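You operate a simulated robot arm through the tools that you are given. There is no shell and no other tool. Be economical: measure what you need, move in short steps, check, and stop when the job is done.

The job below is to be done with a simulated robot arm. You get a single attempt, and the scene is never put back.

## Task
Wipe the dusty patch on the ledge, then wax it.
Fine: wipe with the yellow duster, wax with the beige pad; duster and pad back, lid back on the wax; knock nothing off. A coat counts when it lies all over at full strength: go over it till it gets no stronger. What is to be rubbed or washed off counts as gone when no trace of it is left.

It is judged by the outcome, as a careful person would: the job done as asked, and still so three seconds after it is handed in. It fails if anything else is knocked over, pushed out of place, dropped, spilled or broken. Lids that push on must go on centred and level and be pressed home; caps that screw on are set level and turned clockwise until they are tight.

## Robot
A 6-joint arm with a two-finger gripper, fixed in place. Base frame: the origin is at the foot of the arm, x ahead of it, y to its left, z up; the work surface is at about z = 0.545. Readings come in m, degrees, newtons and seconds.
With the tool pointing down near the work surface it reaches from about 0.24 to 0.7 m from the base axis. Its first joint turns from -166.0 to 166.0 degrees. Payload 3.18 kg.
The TCP is the grasp point between the finger pads, 0.03 m short of the fingertips. In the tool frame z runs along the fingers and y along their closing line. Largest opening 0.144 m; the body of the gripper starts 0.103 m behind the TCP.
Orientation is told as [roll, pitch, yaw] about the base's x, y, z axes, in that order, counted from this pose: with the fingers straight down and closing along the base's y, the tool's x points along the base's -x, its y along +y and its z along -z.

## Interface
- The arm moves only by the tool play_rows. Its argument "series" is a list of rows, each a list of 6 numbers: the shift along the tool's x, y, z in cm, then the turn, a rotation vector about the tool's x, y, z in rad. In form: [[tx, ty, tz, wx, wy, wz], ...]. A call has 1 to 12 rows; each row is the pose to reach, as a shift and turn from the pose commanded when the call began, along the tool's axes at that moment. "grip" is the finger opening in cm, from 0 to 14.4, set as the call begins (left out, the last holds). Each row takes 0.2 s and may step no farther than 0.05 m and 8.6 degrees from the row before; otherwise, or with a gripper value out of range, the whole call is refused. A pose out of reach is approached as far as the arm can. The call stops where the force on the tool passes 60 N (or 10 N more than at its start, if that is more) or the arm is blocked; 0.2 s more then pass. Each finger halts on what it meets, pressing with about 24 N; the grip force reading is that of the motor and also rises with nothing between the fingers. The clock runs only during rows and for 0.2 s after the last one: add rows that repeat a pose to give the fingers time. It gives the time, the measured TCP pose, the force on the tool (base axes), the opening and the grip force at its end, in the units of the frame above (readings bear some noise), with the torque about the TCP (base axes, N m) and any sound that the robot's microphone picked up.
- Cameras (640 x 400 px; columns grow to the right, rows downward): "scene" is fixed at [0.2199, -0.6508, 1.2928]; the picture's right is [0.91, -0.40, 0.00], its down [-0.24, -0.55, -0.80] and it looks along [0.32, 0.73, -0.60] (base axes); focal length 366 px, centre (320, 200). "wrist" rides on the gripper at [0.076, 0.016, -0.143] in the tool frame; the picture's right is [-0.21, 0.98, 0.00], its down [-0.84, -0.18, -0.51] and it looks along [-0.50, -0.11, 0.86] (tool axes); focal length 218 px, centre (320, 200). There is no depth. A picture from a camera that has moved, and an enlarged one, comes with that camera's place and axes in the base frame and with its lens.
- camera(camera): a new picture of that camera. The clock stands still meanwhile.
- zoom(camera, box): a new picture of the part [left, top, right, bottom] of that camera's present view, enlarged. The clock stands still meanwhile.
- job_done(): hands the job in; it is judged then, once.

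Work in short steps. Places have to be worked out from the pictures, the camera data and where the tool is seen: move nearer, look again, correct. Check each grasp and each placing, and mend what went wrong. You have 120 turns and 76 pictures in all, those below and enlarged ones among them. Open the gripper and draw the arm clear of the work before you hand the job in, unless the task says otherwise; then end with one line.

The tools are called after "Call:" as a command line: name --pt "numbers of a row" for each row, then --argument value for the rest, lists and objects as JSON in quotes. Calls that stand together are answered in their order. play_rows: Moves the arm, as the interface text tells. Its arguments: {"type":"object","properties":{"series":{"type":"array"},"grip":{"type":"number"}},"required":["series"]} The other tools are called the same way: camera (camera) takes a picture; zoom (camera, box) takes an enlarged picture of a part of a camera's view; job_done () hands the job in.

At the start:

```text
t: 0.0
tool_pos: [0.4522, 0.0849, 0.8963]
tool_rot: [0.1, 0.0, -0.1]
ft_force: [-0.4, 0.1, -0.3]
ft_torque: [-0.03, 0.0, 0.01]
opening: 0.1438
grip_force: 0.1
```

scene: 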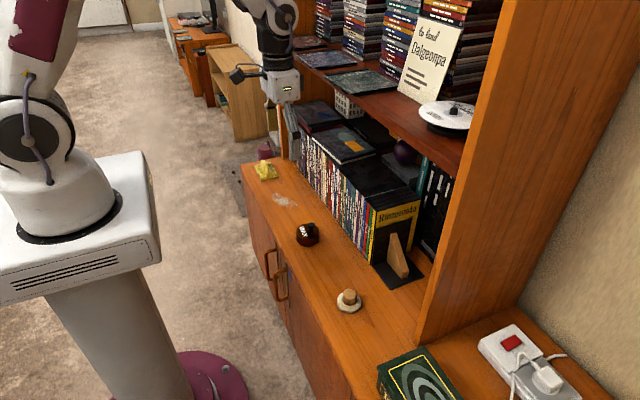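
wrist: 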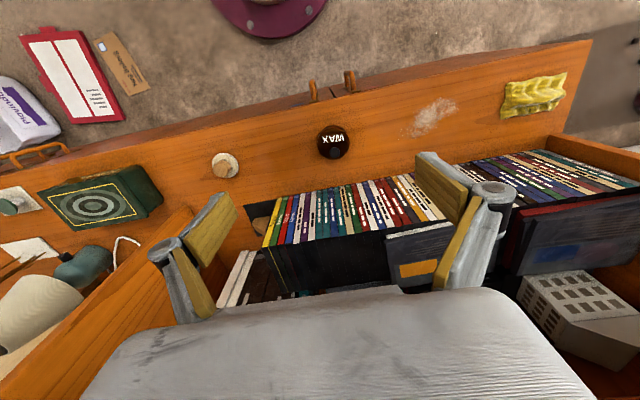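

I'll take closer looks at the items on the ledge first.

Call:
zoom --camera "scene" --box '[230, 140, 390, 240]'

Call:
zoom --camera "scene" --box '[270, 210, 430, 310]'

Call:
zoom --camera "wrist" --box '[190, 60, 430, 210]'

Call:
zoom --camera "wrist" --box '[390, 50, 630, 200]'

```text
4.00 times, centred on (310, 190) of scene
camera zoom: at [0.2199, -0.6508, 1.2928], right [0.91, -0.4, 0.0], down [-0.24, -0.55, -0.8], along [0.32, 0.73, -0.6], focal length 1463 px, centre (360, 240)
```

zoom: 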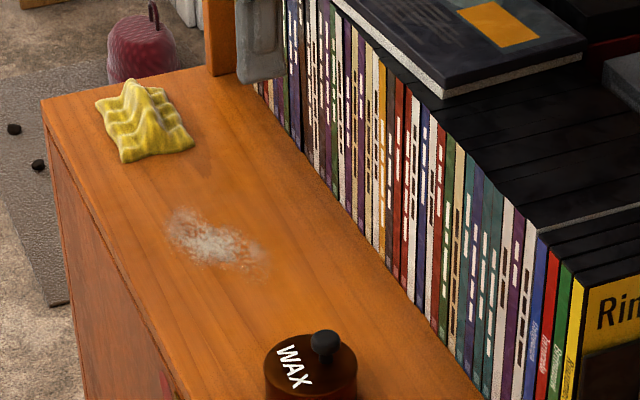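

```text
4.00 times, centred on (350, 260) of scene
camera zoom: at [0.2199, -0.6508, 1.2928], right [0.91, -0.4, 0.0], down [-0.24, -0.55, -0.8], along [0.32, 0.73, -0.6], focal length 1463 px, centre (200, -40)
```

zoom: 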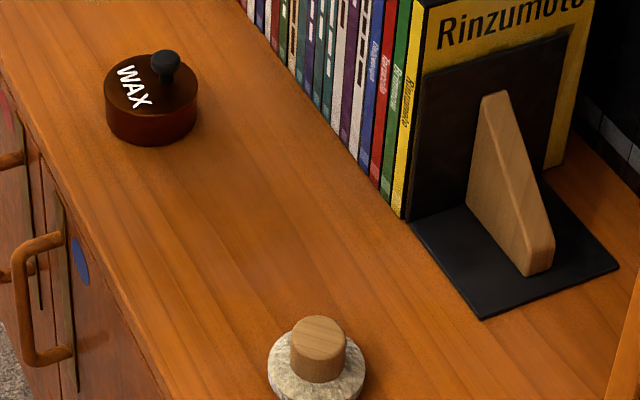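

```text
2.67 times, centred on (310, 135) of wrist
camera zoom: at [0.3756, 0.1019, 1.0385], right [0.21, 0.98, 0.0], down [0.84, -0.18, 0.51], along [0.5, -0.11, -0.86], focal length 582 px, centre (347, 373)
```

zoom: 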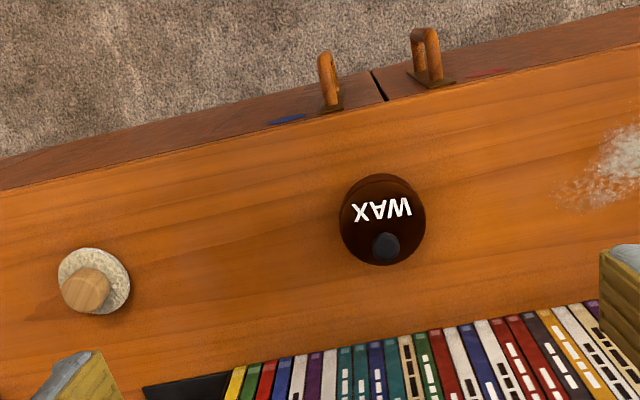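

```text
2.67 times, centred on (510, 125) of wrist
camera zoom: at [0.3756, 0.1019, 1.0385], right [0.21, 0.98, 0.0], down [0.84, -0.18, 0.51], along [0.5, -0.11, -0.86], focal length 582 px, centre (-187, 400)
```

zoom: 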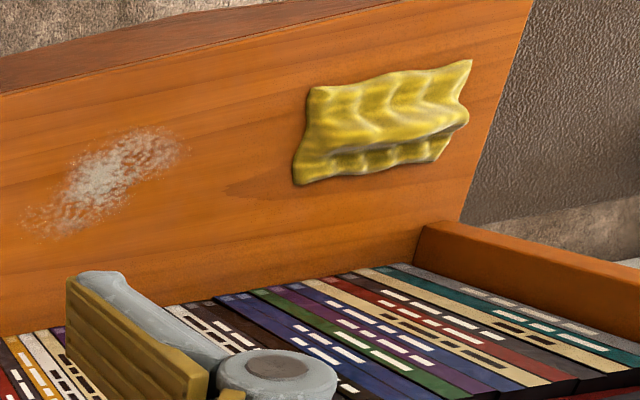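

The duster is around (0.50, 0.50), the dust around (0.505, 0.30), the wax at (0.504, 0.09) and the pad at (0.508, -0.16). I'll move over towards the duster and look down on it.

Call:
play_rows --pt "0.5 4 1 0 0 0" --pt "1 8 3 0 0 0" --pt "1.5 12 5 0 0 0" --pt "2 16 7 0 0 0" --pt "2.5 20 9 0 0 0" --pt "3 24 11 0 0 0" --pt "3 28 12 0 0 0" --pt "3 32 13 0 0 0" --pt "3 35 14 0 0 0" --pt "3 36 14 0 0 0"

Call:
camera --camera "wrist"

Call:
camera --camera "scene"

```text
t: 2.2
tool_pos: [0.4224, 0.4456, 0.7583]
tool_rot: [0.0, -0.1, 0.0]
ft_force: [-1.0, -0.4, 0.0]
ft_torque: [0.01, 0.0, 0.01]
opening: 0.144
grip_force: 0.0
```

```text
69 pictures are left
camera wrist: at [0.3452, 0.4615, 0.8997], right [0.21, 0.98, 0.0], down [0.84, -0.18, 0.51], along [0.5, -0.11, -0.86], focal length 218 px, centre (320, 200)
```

wrist: 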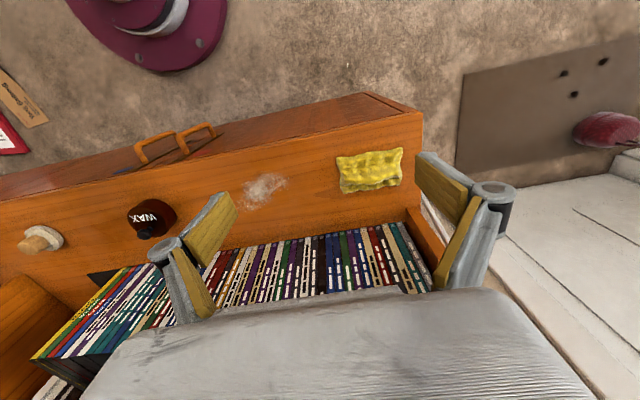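

```text
68 pictures are left
```

scene: 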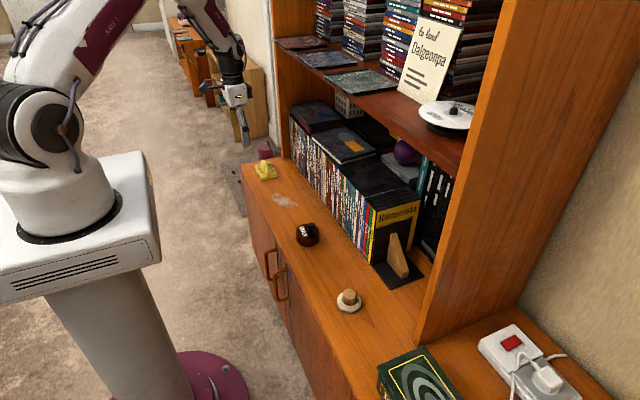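

The duster is near (0.50, 0.51). I'll enlarge it to find its ridge.

Call:
zoom --camera "wrist" --box '[306, 120, 434, 200]'

Call:
zoom --camera "scene" --box '[233, 140, 313, 190]'

```text
5.00 times, centred on (370, 160) of wrist
camera zoom: at [0.3452, 0.4615, 0.8997], right [0.21, 0.98, 0.0], down [0.84, -0.18, 0.51], along [0.5, -0.11, -0.86], focal length 1091 px, centre (70, 400)
```

zoom: 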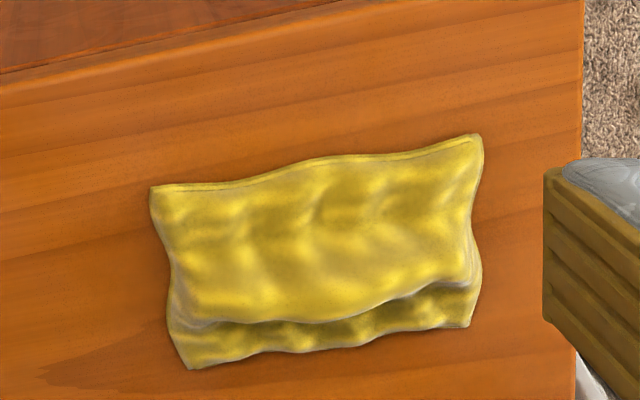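

```text
8.00 times, centred on (273, 165) of scene
camera zoom: at [0.2199, -0.6508, 1.2928], right [0.91, -0.4, 0.0], down [-0.24, -0.55, -0.8], along [0.32, 0.73, -0.6], focal length 2926 px, centre (696, 480)
```

zoom: 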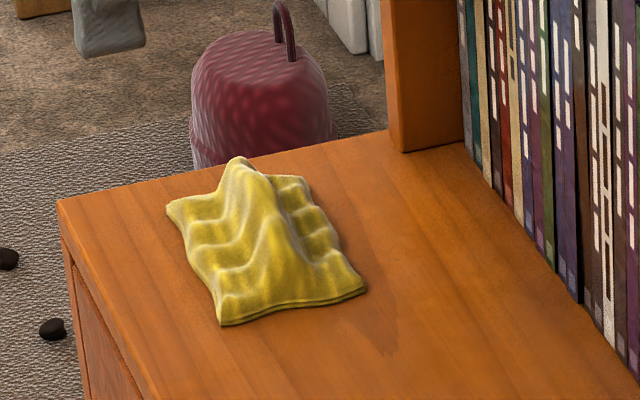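

The duster is about 7 by 10.5 cm, centred near (0.514, 0.515), and its ridge runs along y. I'll turn the gripper so it closes across the ridge, with a 7 cm opening, and hover there.

Call:
play_rows --grip 7 --pt "0 0 0 0 0 -0.1386" --pt "0 0 0 0 0 -0.2772" --pt "0 0 0 0 0 -0.4158" --pt "0 0 0 0 0 -0.5544" --pt "0 0 0 0 0 -0.693" --pt "-1 1 0 0 0 -0.8316" --pt "-3 2 1 0 0 -0.9702" --pt "-5 3 2 0 0 -1.1088" --pt "-7 4 3 0 0 -1.2474" --pt "-8.5 5 4 0 0 -1.386" --pt "-9.2 5 5 0 0 -1.524" --pt "-9.2 5 5 0 0 -1.524"

Call:
camera --camera "wrist"

```text
t: 4.8
tool_pos: [0.5077, 0.4874, 0.7036]
tool_rot: [-0.3, -0.3, 87.5]
ft_force: [0.3, 0.6, -0.3]
ft_torque: [-0.02, 0.01, -0.03]
opening: 0.0701
grip_force: 0.1
out of reach, approached as far as the arm can: row 10, 11, 12
```

```text
65 pictures are left
camera wrist: at [0.4872, 0.4112, 0.8463], right [-0.97, 0.25, 0.0], down [0.22, 0.83, 0.51], along [0.13, 0.5, -0.86], focal length 218 px, centre (320, 200)
```

wrist: 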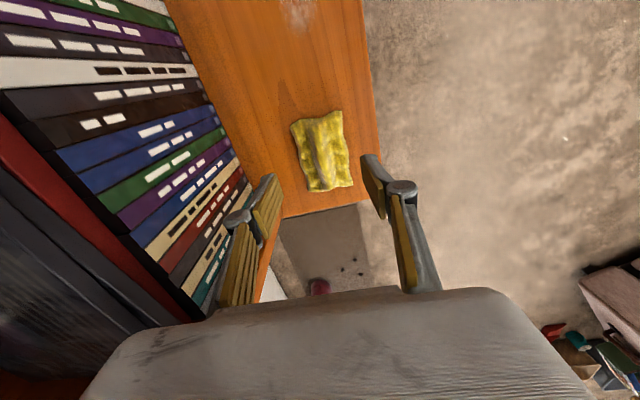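

The arm is just short of reach with the tool vertical. I'll tilt the fingers outwards along the ridge by about 9° to gain reach, staying above the duster.

Call:
play_rows --pt "0 0 0.5 0 -0.075 0" --pt "-0.8 0 1 0 -0.15 0" --pt "-1.2 0 2 0 -0.15 0" --pt "-1.2 0 2 0 -0.15 0"

Call:
camera --camera "wrist"

```text
t: 5.8
tool_pos: [0.5092, 0.5001, 0.6845]
tool_rot: [0.0, -8.6, 87.3]
ft_force: [-0.2, -0.4, -0.1]
ft_torque: [0.0, -0.01, 0.0]
opening: 0.0699
grip_force: 0.2
```

```text
64 pictures are left
camera wrist: at [0.4879, 0.4039, 0.8135], right [-0.97, 0.25, 0.03], down [0.22, 0.75, 0.63], along [0.14, 0.61, -0.78], focal length 218 px, centre (320, 200)
```

wrist: 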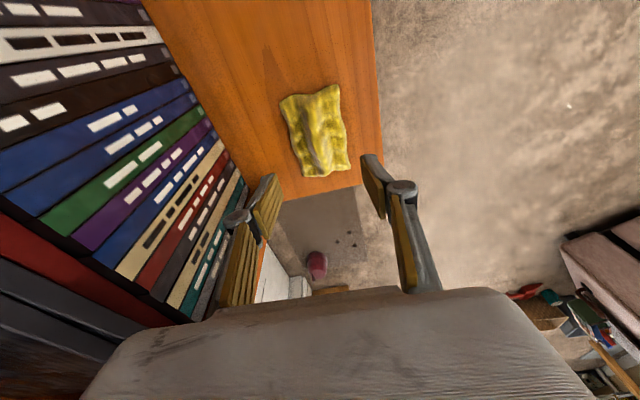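

The ridge sits between the fingers. I'll go halfway down and check the alignment before closing.

Call:
play_rows --pt "0 -0.4 3 0 0 0" --pt "0 -0.4 5.5 0 0 0" --pt "0 -0.4 5.5 0 0 0"

Call:
zoom --camera "wrist" --box '[200, 50, 440, 200]'

Call:
zoom --camera "scene" --box '[200, 100, 328, 180]'

```text
t: 6.6
tool_pos: [0.5126, 0.5078, 0.6294]
tool_rot: [0.0, -8.7, 87.4]
ft_force: [-0.5, -0.1, 0.5]
ft_torque: [-0.01, 0.0, -0.01]
opening: 0.0698
grip_force: 0.0
```

```text
2.67 times, centred on (320, 125) of wrist
camera zoom: at [0.4911, 0.4121, 0.7592], right [-0.97, 0.25, 0.03], down [0.22, 0.75, 0.63], along [0.14, 0.61, -0.78], focal length 582 px, centre (320, 400)
```

zoom: 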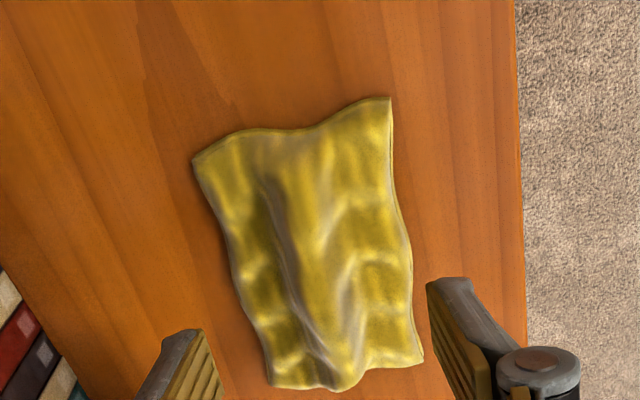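

```text
5.00 times, centred on (264, 140) of scene
camera zoom: at [0.2199, -0.6508, 1.2928], right [0.91, -0.4, 0.0], down [-0.24, -0.55, -0.8], along [0.32, 0.73, -0.6], focal length 1829 px, centre (600, 500)
```

zoom: 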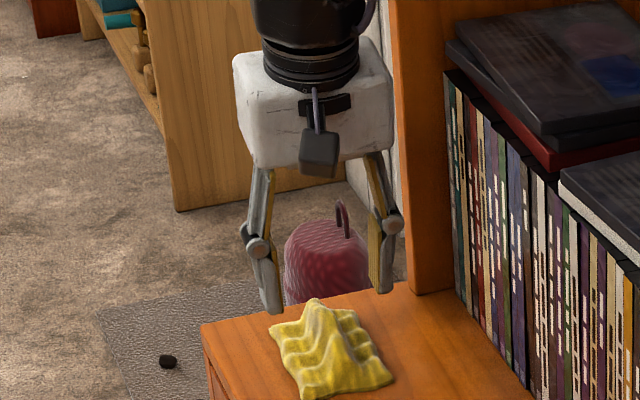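

The alignment is good. I'll narrow the opening to 5 cm so the fingers straddle the ridge, then go down close to the cloth.

Call:
play_rows --grip 5 --pt "0 0 2 0 0 0" --pt "0.1 0 3.5 0 0 0" --pt "0.15 0 4.2 0 0 0" --pt "0.15 0 4.6 0 0 0" --pt "0.15 0 4.6 0 0 0"

Call:
zoom --camera "scene" --box '[225, 120, 305, 170]'

Call:
camera --camera "wrist"

```text
t: 7.8
tool_pos: [0.514, 0.5151, 0.5884]
tool_rot: [-0.1, -8.9, 87.3]
ft_force: [-4.1, -11.9, 45.1]
ft_torque: [-0.62, 1.37, -0.08]
opening: 0.0513
grip_force: 21.9
```

```text
8.00 times, centred on (265, 145) of scene
camera zoom: at [0.2199, -0.6508, 1.2928], right [0.91, -0.4, 0.0], down [-0.24, -0.55, -0.8], along [0.32, 0.73, -0.6], focal length 2926 px, centre (760, 640)
```

zoom: 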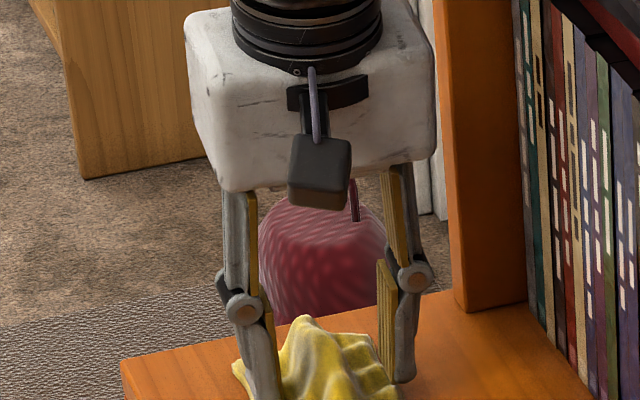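

```text
60 pictures are left
camera wrist: at [0.4929, 0.4188, 0.7169], right [-0.97, 0.25, 0.03], down [0.21, 0.74, 0.63], along [0.14, 0.62, -0.77], focal length 218 px, centre (320, 200)
```

wrist: 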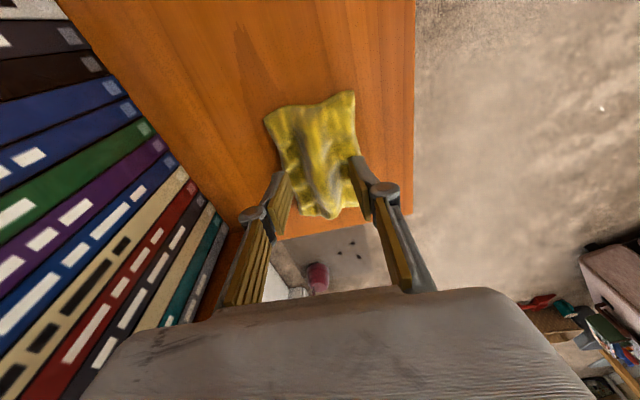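

Both fingertips are pressing on the cloth beside the ridge. I'll ease up 4 mm and close on it.

Call:
play_rows --pt "0 0 -0.4 0 0 0" --pt "0 0 -0.5 0 0 0"

Call:
play_rows --grip 0.5 --pt "0 0 0 0 0 0" --pt "0 0 0 0 0 0" --pt "0 0 0 0 0 0"

Call:
zoom --camera "wrist" --box '[200, 70, 440, 220]'

```text
t: 8.4
tool_pos: [0.5125, 0.5122, 0.588]
tool_rot: [0.0, -8.4, 87.2]
ft_force: [-0.3, 2.9, 17.4]
ft_torque: [-0.05, 0.01, -0.11]
opening: 0.0484
grip_force: 8.9
```

```text
t: 9.2
tool_pos: [0.5112, 0.5112, 0.5884]
tool_rot: [0.1, -8.5, 87.3]
ft_force: [-4.9, -3.7, 11.0]
ft_torque: [-0.21, 0.14, 0.01]
opening: 0.0235
grip_force: 24.3
```

```text
2.67 times, centred on (320, 145) of wrist
camera zoom: at [0.4915, 0.4159, 0.718], right [-0.97, 0.25, 0.03], down [0.22, 0.75, 0.63], along [0.13, 0.61, -0.78], focal length 582 px, centre (320, 347)
```

zoom: 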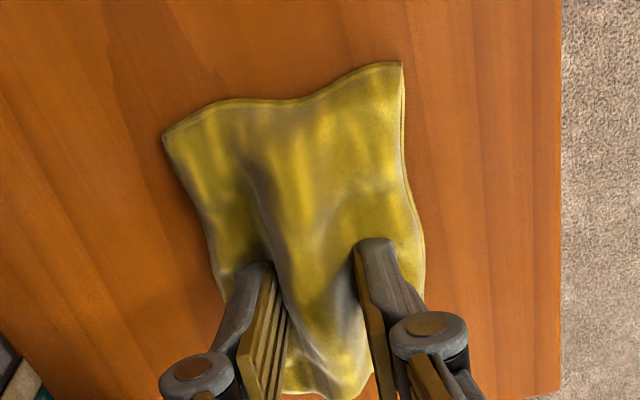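

The ridge is gripped at 2.35 cm wide. I'll lift a little and check that the duster comes along.

Call:
play_rows --pt "-0.3 0 -2 0 0 0" --pt "-0.6 0 -4 0 0 0" --pt "-0.3 0 -6 0 0 0" --pt "1 0 -6.2 0 0 0"

Call:
zoom --camera "wrist" --box '[200, 70, 440, 220]'

Call:
zoom --camera "scene" --box '[200, 100, 360, 200]'

```text
t: 10.2
tool_pos: [0.5119, 0.4912, 0.6495]
tool_rot: [0.0, -8.5, 87.3]
ft_force: [-0.5, -0.1, 0.1]
ft_torque: [0.03, -0.02, -0.02]
opening: 0.0238
grip_force: 24.2
```

```text
2.67 times, centred on (320, 145) of wrist
camera zoom: at [0.4909, 0.3965, 0.778], right [-0.97, 0.25, 0.03], down [0.22, 0.75, 0.63], along [0.14, 0.61, -0.78], focal length 582 px, centre (320, 347)
```

zoom: 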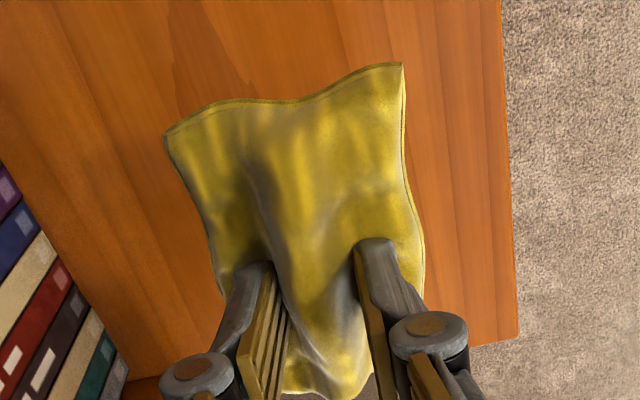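

```text
4.00 times, centred on (280, 150) of scene
camera zoom: at [0.2199, -0.6508, 1.2928], right [0.91, -0.4, 0.0], down [-0.24, -0.55, -0.8], along [0.32, 0.73, -0.6], focal length 1463 px, centre (480, 400)
```

zoom: 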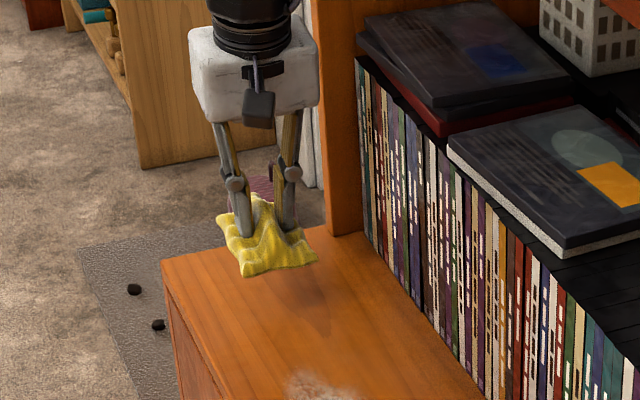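

The duster is held level. I'll carry it above the far end of the dust patch.

Call:
play_rows --pt "4 0.8 0.2 0 0 0" --pt "8 1.6 0.5 0 0 0" --pt "12 2.4 1 0 0 0" --pt "13.4 2.6 2 0 0 0" --pt "13.4 2.6 2 0 0 0"

Call:
zoom --camera "wrist" --box '[160, 0, 480, 200]'

Call:
zoom --camera "scene" --box '[230, 140, 358, 220]'

```text
t: 11.4
tool_pos: [0.4801, 0.3645, 0.6072]
tool_rot: [0.0, -8.7, 87.3]
ft_force: [0.5, 0.5, 0.3]
ft_torque: [0.03, -0.03, -0.02]
opening: 0.0235
grip_force: 23.4
```

```text
2.00 times, centred on (320, 100) of wrist
camera zoom: at [0.4593, 0.2677, 0.7372], right [-0.97, 0.25, 0.03], down [0.22, 0.75, 0.63], along [0.14, 0.61, -0.78], focal length 436 px, centre (320, 400)
```

zoom: 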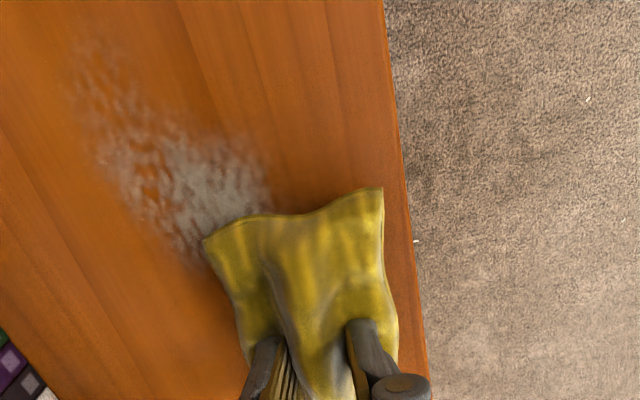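

```text
5.00 times, centred on (294, 180) of scene
camera zoom: at [0.2199, -0.6508, 1.2928], right [0.91, -0.4, 0.0], down [-0.24, -0.55, -0.8], along [0.32, 0.73, -0.6], focal length 1829 px, centre (450, 300)
```

zoom: 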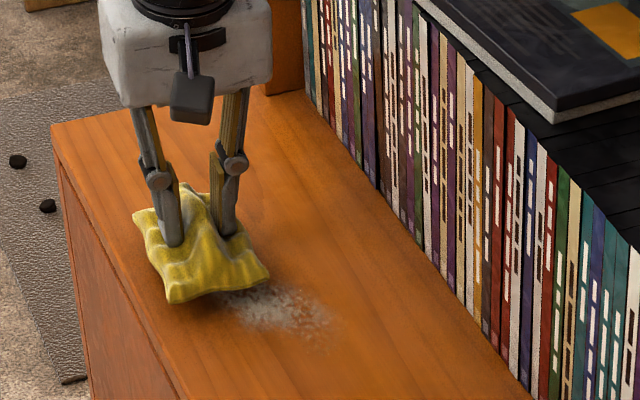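

The dust spans about x 0.475–0.55 and y 0.24–0.35. I'll lower the duster onto its far end and wipe one lane at x≈0.49, out and back.

Call:
play_rows --pt "0.7 -1.0 1.4 0 0 0" --pt "0.7 -1.0 2.0 0 0 0" --pt "2.5 -1.1 1.73 0 0 0" --pt "4.3 -1.2 1.46 0 0 0" --pt "6.1 -1.3 1.2 0 0 0" --pt "7.9 -1.4 0.92 0 0 0" --pt "9.8 -1.45 0.65 0 0 0" --pt "11.6 -1.5 0.4 0 0 0"

Call:
zoom --camera "scene" --box '[230, 140, 358, 220]'

```text
t: 13.2
tool_pos: [0.4909, 0.2509, 0.5886]
tool_rot: [-0.2, -8.7, 87.3]
ft_force: [1.1, 15.3, 32.5]
ft_torque: [0.27, 0.01, -0.08]
opening: 0.0236
grip_force: 23.7
```

```text
5.00 times, centred on (294, 180) of scene
camera zoom: at [0.2199, -0.6508, 1.2928], right [0.91, -0.4, 0.0], down [-0.24, -0.55, -0.8], along [0.32, 0.73, -0.6], focal length 1829 px, centre (450, 300)
```

zoom: 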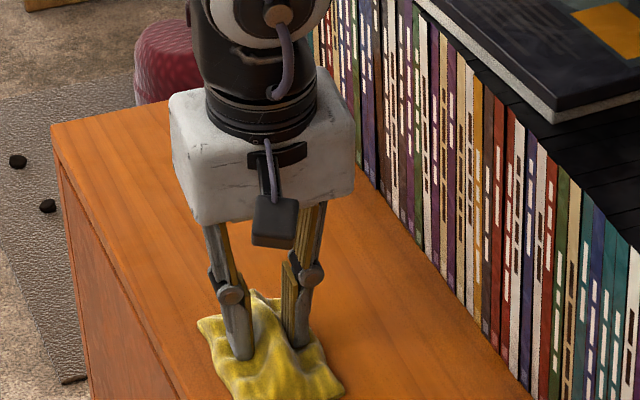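

One pass with about 30 N clears well. I'll shift 3.5 cm towards the books, sweep back and forth, then pass the first lane again.

Call:
play_rows --pt "-0.15 -3.4 0 0 0 0" --pt "-2.8 -3.3 0.4 0 0 0" --pt "-5.5 -3.2 0.8 0 0 0" --pt "-8.2 -3.1 1.2 0 0 0" --pt "-10.9 -3.0 1.6 0 0 0" --pt "-8.2 -3.1 1.2 0 0 0" --pt "-5.5 -3.2 0.8 0 0 0" --pt "-2.8 -3.3 0.4 0 0 0" --pt "0 -3.4 0 0 0 0" --pt "0 -1.6 0 0 0 0" --pt "0 0.4 0 0 0 0"

Call:
play_rows --pt "-2.8 0.1 0.4 0 0 0" --pt "-5.5 0.2 0.8 0 0 0" --pt "-8.2 0.3 1.2 0 0 0" --pt "-10.9 0.4 1.6 0 0 0" --pt "-10.9 -1.4 1.6 0 0 0" --pt "-8.2 -1.5 1.2 0 0 0" --pt "-5.5 -1.6 0.8 0 0 0" --pt "-2.8 -1.7 0.4 0 0 0" --pt "-2.8 -1.7 -3 0 0 0" --pt "-6 -1.7 -5 0 0 0" --pt "-10 -1.5 -5 0 0 0" --pt "-14 -1.5 -5 0 0 0"

Call:
zoom --camera "scene" --box '[230, 140, 358, 220]'

Call:
zoom --camera "wrist" --box '[160, 0, 480, 200]'

```text
t: 13.5
tool_pos: [0.4936, 0.2504, 0.5884]
tool_rot: [0.9, -8.5, 87.4]
ft_force: [-1.9, -4.4, 13.5]
ft_torque: [-0.31, -0.09, 0.02]
opening: 0.0239
grip_force: 24.5
stopped in row 1: the force on the tool passed its limit at 70 N (the readings are from after the stop); the commanded pose is now the measured one
```

```text
t: 16.1
tool_pos: [0.5161, 0.379, 0.6597]
tool_rot: [0.9, -8.5, 87.3]
ft_force: [0.4, 0.0, -0.6]
ft_torque: [0.03, 0.01, -0.03]
opening: 0.0237
grip_force: 24.0
```

```text
5.00 times, centred on (294, 180) of scene
camera zoom: at [0.2199, -0.6508, 1.2928], right [0.91, -0.4, 0.0], down [-0.24, -0.55, -0.8], along [0.32, 0.73, -0.6], focal length 1829 px, centre (450, 300)
```

zoom: 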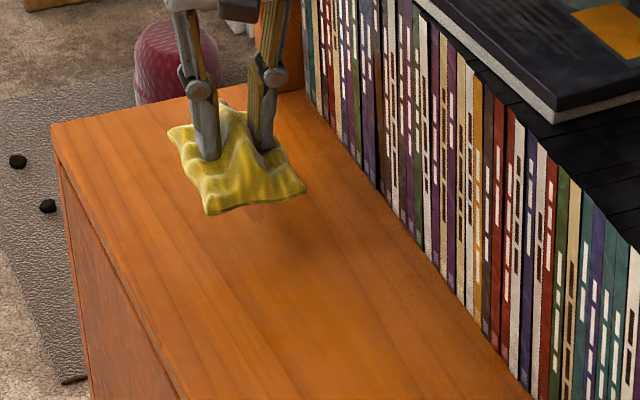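

```text
2.00 times, centred on (320, 100) of wrist
camera zoom: at [0.4979, 0.2836, 0.7881], right [-0.97, 0.25, 0.05], down [0.22, 0.75, 0.62], along [0.12, 0.61, -0.78], focal length 436 px, centre (320, 400)
```

zoom: 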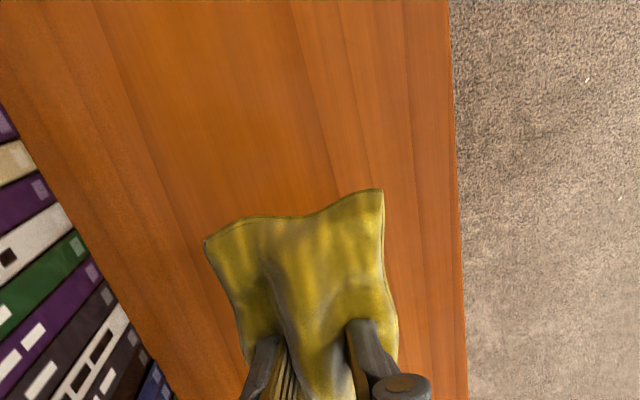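

The patch looks clean. I'll add one further set of passes slightly towards the books to be sure, correcting the small roll too.

Call:
play_rows --pt "2.9 -1.0 4 0.016 0 0" --pt "2.9 -1.0 6.7 0.016 0 0" --pt "2.9 -1.0 6.95 0.016 0 0" --pt "5.7 -1.1 6.55 0.016 0 0" --pt "8.5 -1.2 6.1 0.016 0 0" --pt "11.4 -1.3 5.7 0.016 0 0" --pt "14.2 -1.4 5.25 0.016 0 0" --pt "11.4 -1.3 5.65 0.016 0 0" --pt "8.5 -1.2 6.1 0.016 0 0" --pt "5.7 -1.1 6.5 0.016 0 0" --pt "2.9 -1.0 6.9 0.016 0 0"

Call:
play_rows --pt "0 1.7 -0.2 0 0 0" --pt "0 3.4 0 0 0 0" --pt "2.8 3.3 -0.4 0 0 0" --pt "5.6 3.2 -0.8 0 0 0" --pt "8.5 3.1 -1.25 0 0 0" --pt "11.3 3 -1.7 0 0 0" --pt "11.3 3 -5 0 0 0" --pt "8 3 -7 0 0 0" --pt "4 2 -7 0 0 0" --pt "0 1 -7 0 0 0" --pt "-4 0.3 -6 0 0 0" --pt "-8 0.3 -5 0 0 0"

Call:
zoom --camera "scene" --box '[240, 160, 320, 210]'

Call:
zoom --camera "wrist" --box '[160, 0, 480, 200]'

```text
refused: row 1 steps farther than a row can; nothing moved
```

```text
t: 18.7
tool_pos: [0.5159, 0.4523, 0.7187]
tool_rot: [0.9, -8.5, 87.4]
ft_force: [0.2, 0.5, -1.2]
ft_torque: [-0.04, 0.04, -0.01]
opening: 0.0239
grip_force: 24.1
```

```text
8.00 times, centred on (280, 185) of scene
camera zoom: at [0.2199, -0.6508, 1.2928], right [0.91, -0.4, 0.0], down [-0.24, -0.55, -0.8], along [0.32, 0.73, -0.6], focal length 2926 px, centre (640, 320)
```

zoom: 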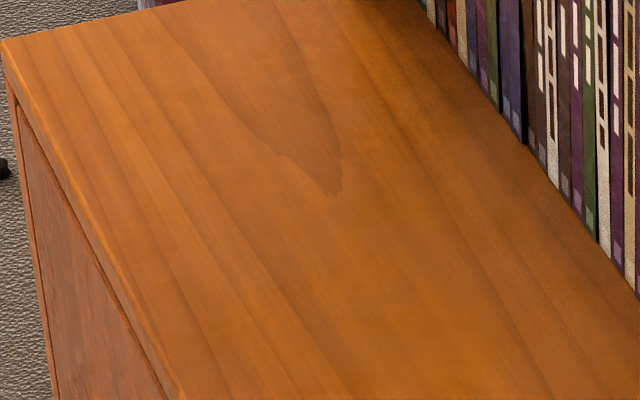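

```text
2.00 times, centred on (320, 100) of wrist
camera zoom: at [0.4969, 0.3566, 0.8488], right [-0.97, 0.25, 0.05], down [0.22, 0.75, 0.62], along [0.12, 0.61, -0.78], focal length 436 px, centre (320, 400)
```

zoom: 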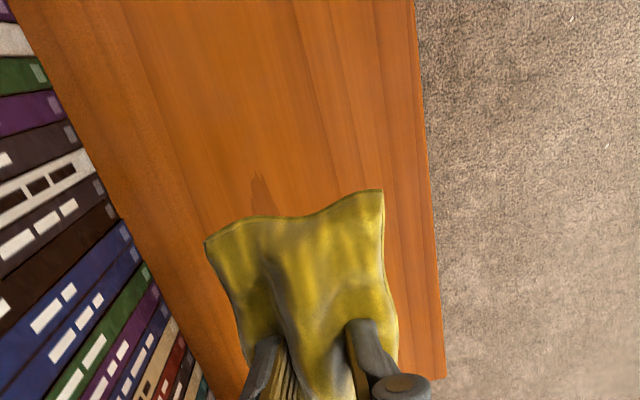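

The chained second call ran only in the air, since the first was refused for too large a step. The surface looks clean, but I'll do the extra passes properly: approach first, then sweep.

Call:
play_rows --pt "3.5 -0.3 2.8 0.016 0 0" --pt "7 -0.7 5.6 0.016 0 0" --pt "10.5 -1.1 8.4 0.016 0 0" --pt "10.98 -1.13 11 0.016 0 0" --pt "10.98 -1.13 11.7 0.016 0 0" --pt "10.98 -1.13 11.7 0.016 0 0"

```text
t: 20.1
tool_pos: [0.5228, 0.3615, 0.5879]
tool_rot: [0.0, -8.5, 87.3]
ft_force: [-9.4, -12.6, 42.0]
ft_torque: [-0.82, 0.43, 0.01]
opening: 0.0235
grip_force: 24.0
```

Contact at 42 N. I'll ease slightly and sweep along this lane and back.

Call:
play_rows --pt "2.8 -0.13 -0.5 0 0 0" --pt "5.5 -0.26 -0.9 0 0 0" --pt "8.3 -0.39 -1.3 0 0 0" --pt "11.1 -0.5 -1.72 0 0 0" --pt "8.3 -0.39 -1.3 0 0 0" --pt "5.5 -0.26 -0.9 0 0 0" --pt "2.8 -0.13 -0.48 0 0 0" --pt "0 0 -0.06 0 0 0"

```text
t: 21.9
tool_pos: [0.518, 0.3597, 0.5885]
tool_rot: [0.1, -8.5, 87.5]
ft_force: [-0.3, -5.0, 9.6]
ft_torque: [-0.1, -0.06, 0.03]
opening: 0.0239
grip_force: 24.0
```

Now the front lane once more, then lift off.

Call:
play_rows --pt "0 1.6 0 0 0 0" --pt "0 3.2 0.05 0 0 0" --pt "2.8 3.1 -0.36 0 0 0" --pt "5.5 3.0 -0.76 0 0 0" --pt "8.3 2.9 -1.16 0 0 0" --pt "10.6 2.7 -1.5 0 0 0" --pt "8.3 2.9 -1.16 0 0 0" --pt "5.5 3.0 -0.76 0 0 0" --pt "2.8 3.1 -0.36 0 0 0" --pt "2 3.1 -4 0 0 0" --pt "-1 2 -7 0 0 0"

Call:
zoom --camera "wrist" --box '[160, 0, 480, 200]'

```text
t: 24.3
tool_pos: [0.5008, 0.3624, 0.6584]
tool_rot: [0.0, -8.5, 87.4]
ft_force: [0.1, -0.3, -0.1]
ft_torque: [-0.02, 0.0, 0.03]
opening: 0.0241
grip_force: 24.2
```

```text
2.00 times, centred on (320, 100) of wrist
camera zoom: at [0.4796, 0.2675, 0.7872], right [-0.97, 0.25, 0.03], down [0.22, 0.75, 0.63], along [0.13, 0.61, -0.78], focal length 436 px, centre (320, 400)
```

zoom: 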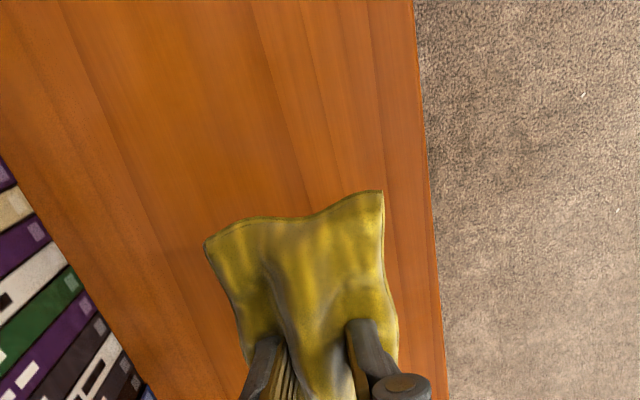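

The wood is clean. I'll return the duster to its starting place at TCP (0.511, 0.511).

Call:
play_rows --pt "-4 -0.1 1 0 0 0" --pt "-8 -0.2 2 0 0 0" --pt "-12 -0.3 4 0 0 0" --pt "-14 -0.32 7 0 0 0" --pt "-13.7 -0.32 8.6 0 0 0" --pt "-13.7 -0.32 9.08 0 0 0" --pt "-13.7 -0.32 9.08 0 0 0"

```text
t: 25.9
tool_pos: [0.5119, 0.5104, 0.5884]
tool_rot: [0.0, -8.6, 87.4]
ft_force: [-1.3, 0.4, 2.8]
ft_torque: [-0.17, 0.04, -0.03]
opening: 0.0236
grip_force: 24.5
```

It rests on the ledge lightly. I'll open to 5 cm and rise straight up.

Call:
play_rows --grip 5 --pt "0 0 0 0 0 0" --pt "0 0 0 0 0 0" --pt "-0.3 0 -2 0 0 0" --pt "-0.75 0 -5 0 0 0" --pt "-1.2 0 -8 0 0 0" --pt "0 0 -11 0 0 0" --pt "2 0 -14 0 0 0"

Call:
zoom --camera "wrist" --box '[200, 50, 440, 200]'

Call:
zoom --camera "scene" --box '[233, 140, 313, 190]'

```text
t: 27.5
tool_pos: [0.5098, 0.469, 0.7241]
tool_rot: [0.0, -8.4, 87.5]
ft_force: [-1.2, -1.3, -1.0]
ft_torque: [0.03, -0.01, -0.01]
opening: 0.05
grip_force: 0.0
```

```text
2.67 times, centred on (320, 125) of wrist
camera zoom: at [0.4891, 0.3733, 0.8533], right [-0.97, 0.25, 0.03], down [0.21, 0.75, 0.63], along [0.13, 0.61, -0.78], focal length 582 px, centre (320, 400)
```

zoom: 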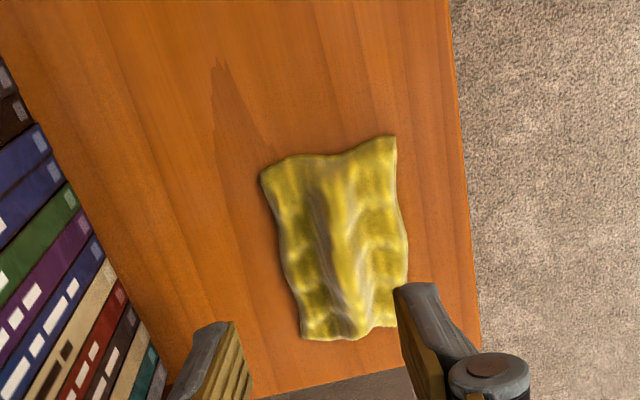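

```text
8.00 times, centred on (273, 165) of scene
camera zoom: at [0.2199, -0.6508, 1.2928], right [0.91, -0.4, 0.0], down [-0.24, -0.55, -0.8], along [0.32, 0.73, -0.6], focal length 2926 px, centre (696, 480)
```

zoom: 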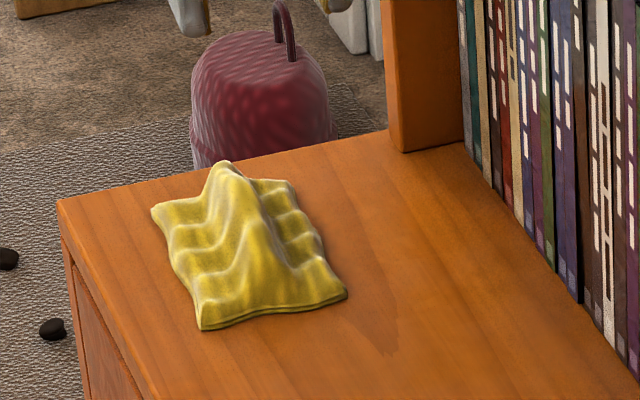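

The duster is back to within about 8 mm of where it was. Next is the wax tin: I'll move above it, straightening the tool.

Call:
play_rows --pt "4 -0.1 -0.9 0 0.015 0" --pt "8 -0.3 -1.8 0 0.03 0" --pt "12 -0.4 -2.7 0 0.045 0" --pt "16 -0.5 -3.6 0 0.06 0" --pt "20 -0.6 -4.5 0 0.075 0" --pt "24 -0.7 -5.4 0 0.09 0" --pt "28 -0.9 -6.3 0 0.105 0" --pt "32 -1.0 -7.2 0 0.12 0" --pt "36 -1.1 -8.1 0 0.135 0" --pt "40 -1.3 -9 0 0.15 0" --pt "42 -1.4 -9.3 0 0.15 -0.045" --pt "42 -1.4 -9.3 0 0.15 -0.045"

Call:
camera --camera "wrist"

```text
t: 30.1
tool_pos: [0.5031, 0.0403, 0.7536]
tool_rot: [-0.2, 0.0, 90.0]
ft_force: [0.1, 0.3, 0.6]
ft_torque: [0.01, 0.01, 0.0]
opening: 0.05
grip_force: 0.0
```

```text
46 pictures are left
camera wrist: at [0.4867, -0.0364, 0.8956], right [-0.98, 0.21, 0.0], down [0.18, 0.84, 0.51], along [0.11, 0.5, -0.86], focal length 218 px, centre (320, 200)
```

wrist: 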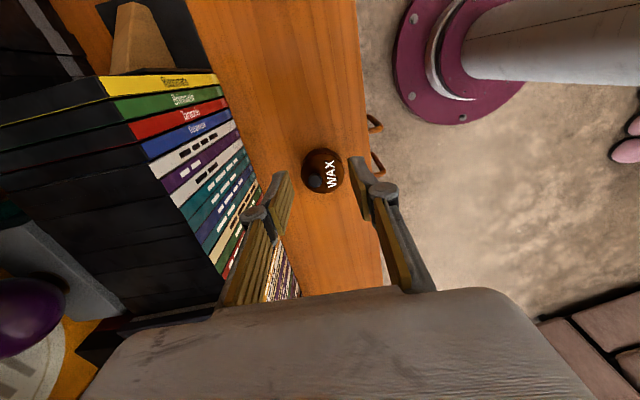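

I'll enlarge the tin to locate its knob, from both cameras.

Call:
zoom --camera "wrist" --box '[272, 140, 368, 200]'

Call:
zoom --camera "scene" --box '[275, 205, 339, 245]'

```text
6.67 times, centred on (320, 170) of wrist
camera zoom: at [0.4867, -0.0364, 0.8956], right [-0.98, 0.21, 0.0], down [0.18, 0.84, 0.51], along [0.11, 0.5, -0.86], focal length 1455 px, centre (320, 400)
```

zoom: 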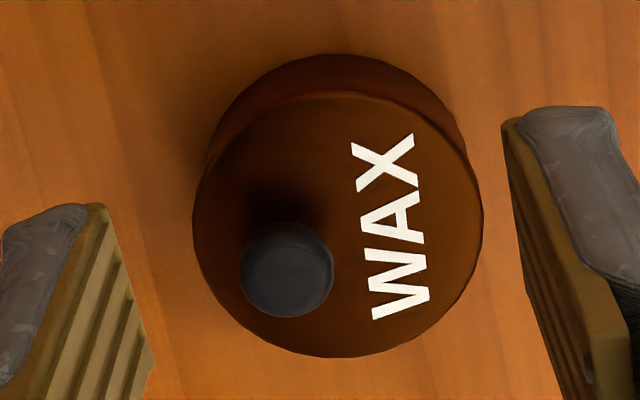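

```text
10.00 times, centred on (307, 225) of scene
camera zoom: at [0.2199, -0.6508, 1.2928], right [0.91, -0.4, 0.0], down [-0.24, -0.55, -0.8], along [0.32, 0.73, -0.6], focal length 3657 px, centre (450, -50)
```

zoom: 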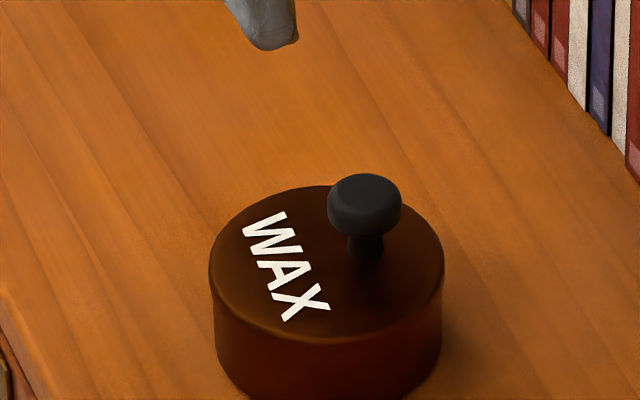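

The knob is off-centre, about 1.2 cm towards the books from the lid's centre: lid at about (0.513, 0.102), knob at about (0.525, 0.101). I'll hover above the knob and check.

Call:
play_rows --pt "-2 -0.8 3 0 0 0" --pt "-4 -1.6 6 0 0 0" --pt "-6.1 -2.2 9 0 0 0" --pt "-6.1 -2.2 9 0 0 0"

Call:
zoom --camera "wrist" --box '[240, 120, 400, 220]'

Call:
zoom --camera "scene" --box '[267, 195, 347, 245]'

```text
t: 31.1
tool_pos: [0.5261, 0.1014, 0.6633]
tool_rot: [-0.1, 0.1, 90.1]
ft_force: [0.0, -0.1, -0.2]
ft_torque: [0.01, 0.03, -0.02]
opening: 0.0502
grip_force: 0.0
```

```text
4.00 times, centred on (320, 170) of wrist
camera zoom: at [0.5102, 0.0255, 0.8057], right [-0.98, 0.21, 0.0], down [0.18, 0.84, 0.51], along [0.11, 0.5, -0.86], focal length 873 px, centre (320, 320)
```

zoom: 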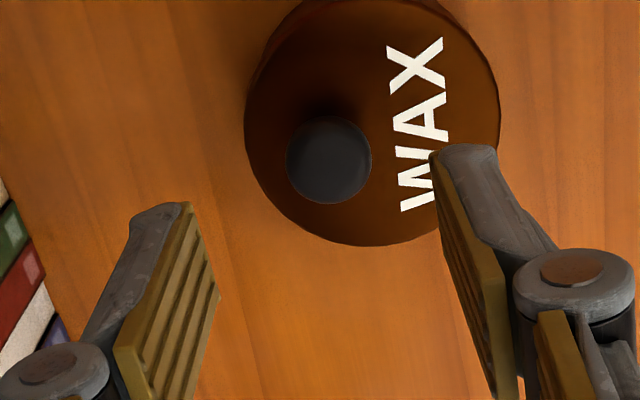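

```text
8.00 times, centred on (307, 220) of scene
camera zoom: at [0.2199, -0.6508, 1.2928], right [0.91, -0.4, 0.0], down [-0.24, -0.55, -0.8], along [0.32, 0.73, -0.6], focal length 2926 px, centre (424, 40)
```

zoom: 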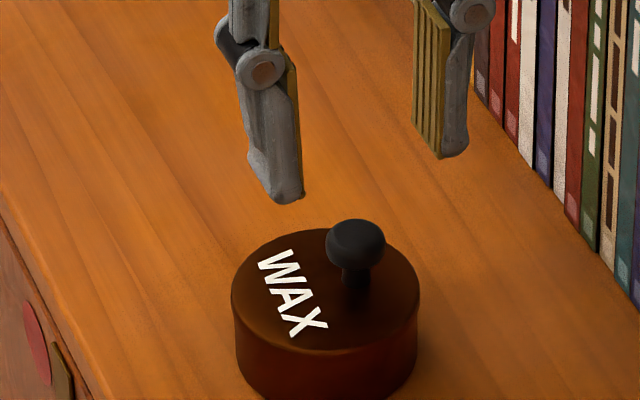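

The knob is at (0.5245, 0.101), right between the fingers. I'll lower until the fingertips are just above the lid.

Call:
play_rows --pt "0 0.15 2.5 0 0 0" --pt "0 0.15 4.3 0 0 0" --pt "0 0.15 5.0 0 0 0" --pt "0 0.15 5.0 0 0 0"

Call:
zoom --camera "scene" --box '[267, 195, 347, 245]'

```text
t: 32.1
tool_pos: [0.5247, 0.1, 0.6146]
tool_rot: [-0.2, 0.1, 90.0]
ft_force: [-0.3, 0.3, 0.3]
ft_torque: [0.0, 0.03, 0.01]
opening: 0.0499
grip_force: 0.0
```

```text
8.00 times, centred on (307, 220) of scene
camera zoom: at [0.2199, -0.6508, 1.2928], right [0.91, -0.4, 0.0], down [-0.24, -0.55, -0.8], along [0.32, 0.73, -0.6], focal length 2926 px, centre (424, 40)
```

zoom: 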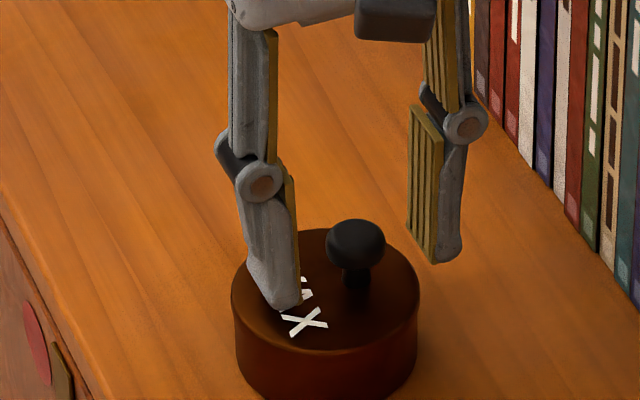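

The fingertips sit just above the lid on either side of the knob. I'll close on it.

Call:
play_rows --grip 0.5 --pt "0 0 0 0 0 0" --pt "0 0 0 0 0 0" --pt "0 0 0 0 0 0"

```text
t: 32.9
tool_pos: [0.5243, 0.102, 0.6159]
tool_rot: [-0.2, 0.1, 90.1]
ft_force: [-0.4, 0.8, 0.0]
ft_torque: [-0.02, -0.01, 0.06]
opening: 0.0201
grip_force: 24.0
heard: snap
```

The knob is held at 2 cm, but I heard a snap. I'll look before pulling.

Call:
zoom --camera "scene" --box '[267, 195, 347, 245]'

Call:
zoom --camera "wrist" --box '[240, 120, 400, 220]'

```text
8.00 times, centred on (307, 220) of scene
camera zoom: at [0.2199, -0.6508, 1.2928], right [0.91, -0.4, 0.0], down [-0.24, -0.55, -0.8], along [0.32, 0.73, -0.6], focal length 2926 px, centre (424, 40)
```

zoom: 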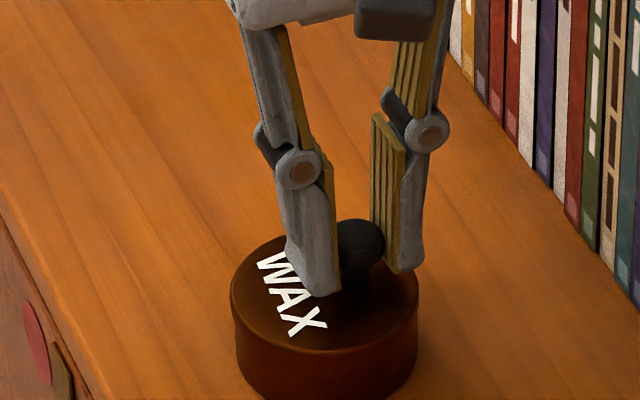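

```text
4.00 times, centred on (320, 170) of wrist
camera zoom: at [0.5079, 0.0252, 0.757], right [-0.98, 0.21, 0.0], down [0.18, 0.84, 0.51], along [0.11, 0.5, -0.86], focal length 873 px, centre (320, 320)
```

zoom: 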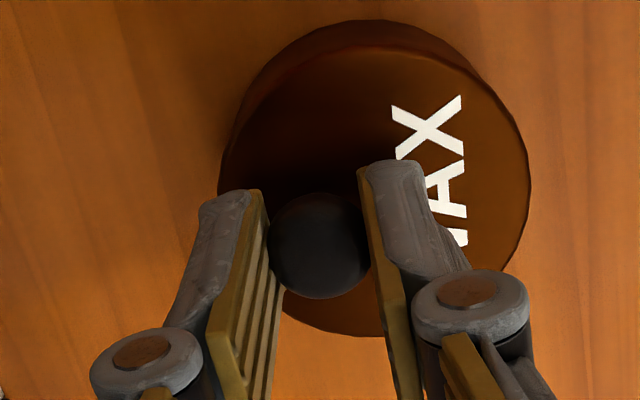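

All looks intact; the snap was probably the lid's seal popping free. I'll lift straight up slowly.

Call:
play_rows --pt "0 0 -0.3 0 0 0" --pt "0 0 -0.7 0 0 0" --pt "0 0 -1.2 0 0 0" --pt "0 0 -2 0 0 0" --pt "0 0 -3.5 0 0 0" --pt "0 0 -6 0 0 0" --pt "0 0 -6 0 0 0"

Call:
zoom --camera "scene" --box '[251, 170, 363, 240]'

Call:
zoom --camera "wrist" --box '[200, 100, 440, 250]'

```text
t: 34.5
tool_pos: [0.5254, 0.0996, 0.6734]
tool_rot: [-0.2, 0.0, 90.0]
ft_force: [0.8, -0.1, -1.0]
ft_torque: [0.0, -0.01, 0.0]
opening: 0.0203
grip_force: 23.8
```

```text
5.71 times, centred on (307, 205) of scene
camera zoom: at [0.2199, -0.6508, 1.2928], right [0.91, -0.4, 0.0], down [-0.24, -0.55, -0.8], along [0.32, 0.73, -0.6], focal length 2090 px, centre (394, 171)
```

zoom: 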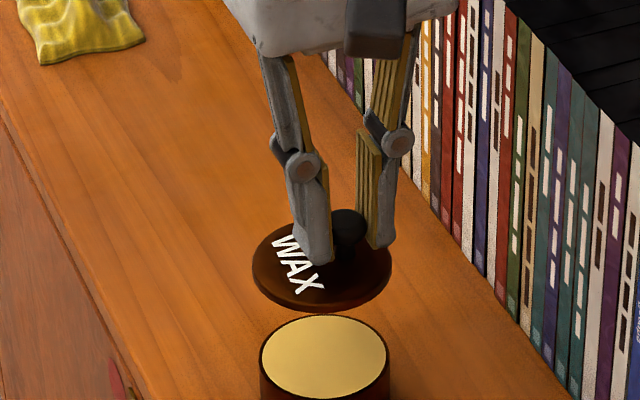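

```text
2.67 times, centred on (320, 175) of wrist
camera zoom: at [0.5082, 0.0241, 0.8164], right [-0.98, 0.21, 0.0], down [0.18, 0.84, 0.51], along [0.11, 0.5, -0.86], focal length 582 px, centre (320, 267)
```

zoom: 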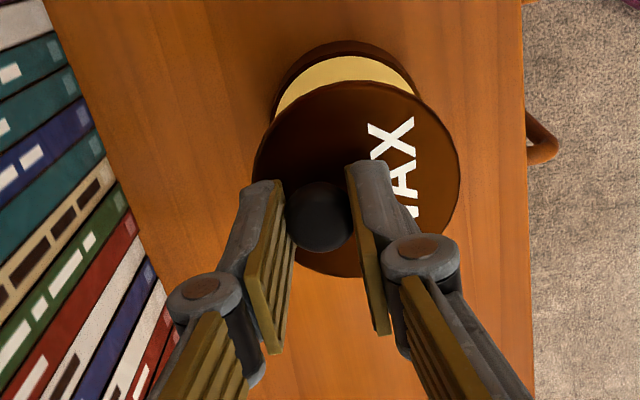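

The lid is off, level and held. I'll set it on the ledge between the tin and the pad, at y≈-0.03, lowering carefully.

Call:
play_rows --pt "4 0 0 0 0 0" --pt "8 0 0 0 0 0" --pt "12 0 1 0 0 0" --pt "13 0 3.5 0 0 0" --pt "13 0 5.5 0 0 0" --pt "13 0 6.5 0 0 0" --pt "13 0 6.8 0 0 0" --pt "13 0 7.1 0 0 0" --pt "13 0 7.1 0 0 0"

Call:
zoom --camera "scene" --box '[267, 215, 379, 285]'

```text
t: 36.5
tool_pos: [0.5254, -0.0303, 0.6036]
tool_rot: [-0.4, 0.1, 90.0]
ft_force: [-0.1, 0.1, -0.7]
ft_torque: [0.01, 0.04, 0.02]
opening: 0.0201
grip_force: 23.8
```

```text
5.71 times, centred on (323, 250) of scene
camera zoom: at [0.2199, -0.6508, 1.2928], right [0.91, -0.4, 0.0], down [-0.24, -0.55, -0.8], along [0.32, 0.73, -0.6], focal length 2090 px, centre (303, -86)
```

zoom: 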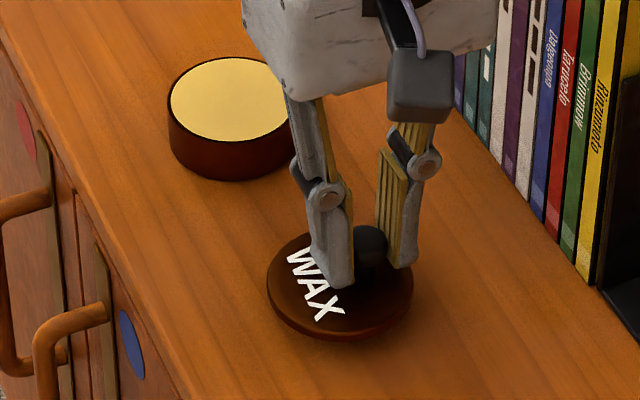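

Still slightly above the surface; I'll lower in millimetre steps and watch the force.

Call:
play_rows --pt "0 0 0.3 0 0 0" --pt "0 0 0.6 0 0 0" --pt "0 0 0.8 0 0 0" --pt "0 0 0.8 0 0 0"

```text
t: 37.5
tool_pos: [0.5248, -0.0309, 0.5942]
tool_rot: [-0.3, 0.1, 90.0]
ft_force: [0.2, -0.7, -0.1]
ft_torque: [-0.03, 0.0, 0.01]
opening: 0.0199
grip_force: 24.2
```

Call:
play_rows --pt "0 0 0.2 0 0 0" --pt "0 0 0.4 0 0 0" --pt "0 0 0.5 0 0 0" --pt "0 0 0.5 0 0 0"

```text
t: 38.5
tool_pos: [0.5256, -0.029, 0.5894]
tool_rot: [-0.2, 0.1, 90.0]
ft_force: [0.3, -0.8, -0.2]
ft_torque: [-0.04, 0.02, -0.03]
opening: 0.0203
grip_force: 24.1
```

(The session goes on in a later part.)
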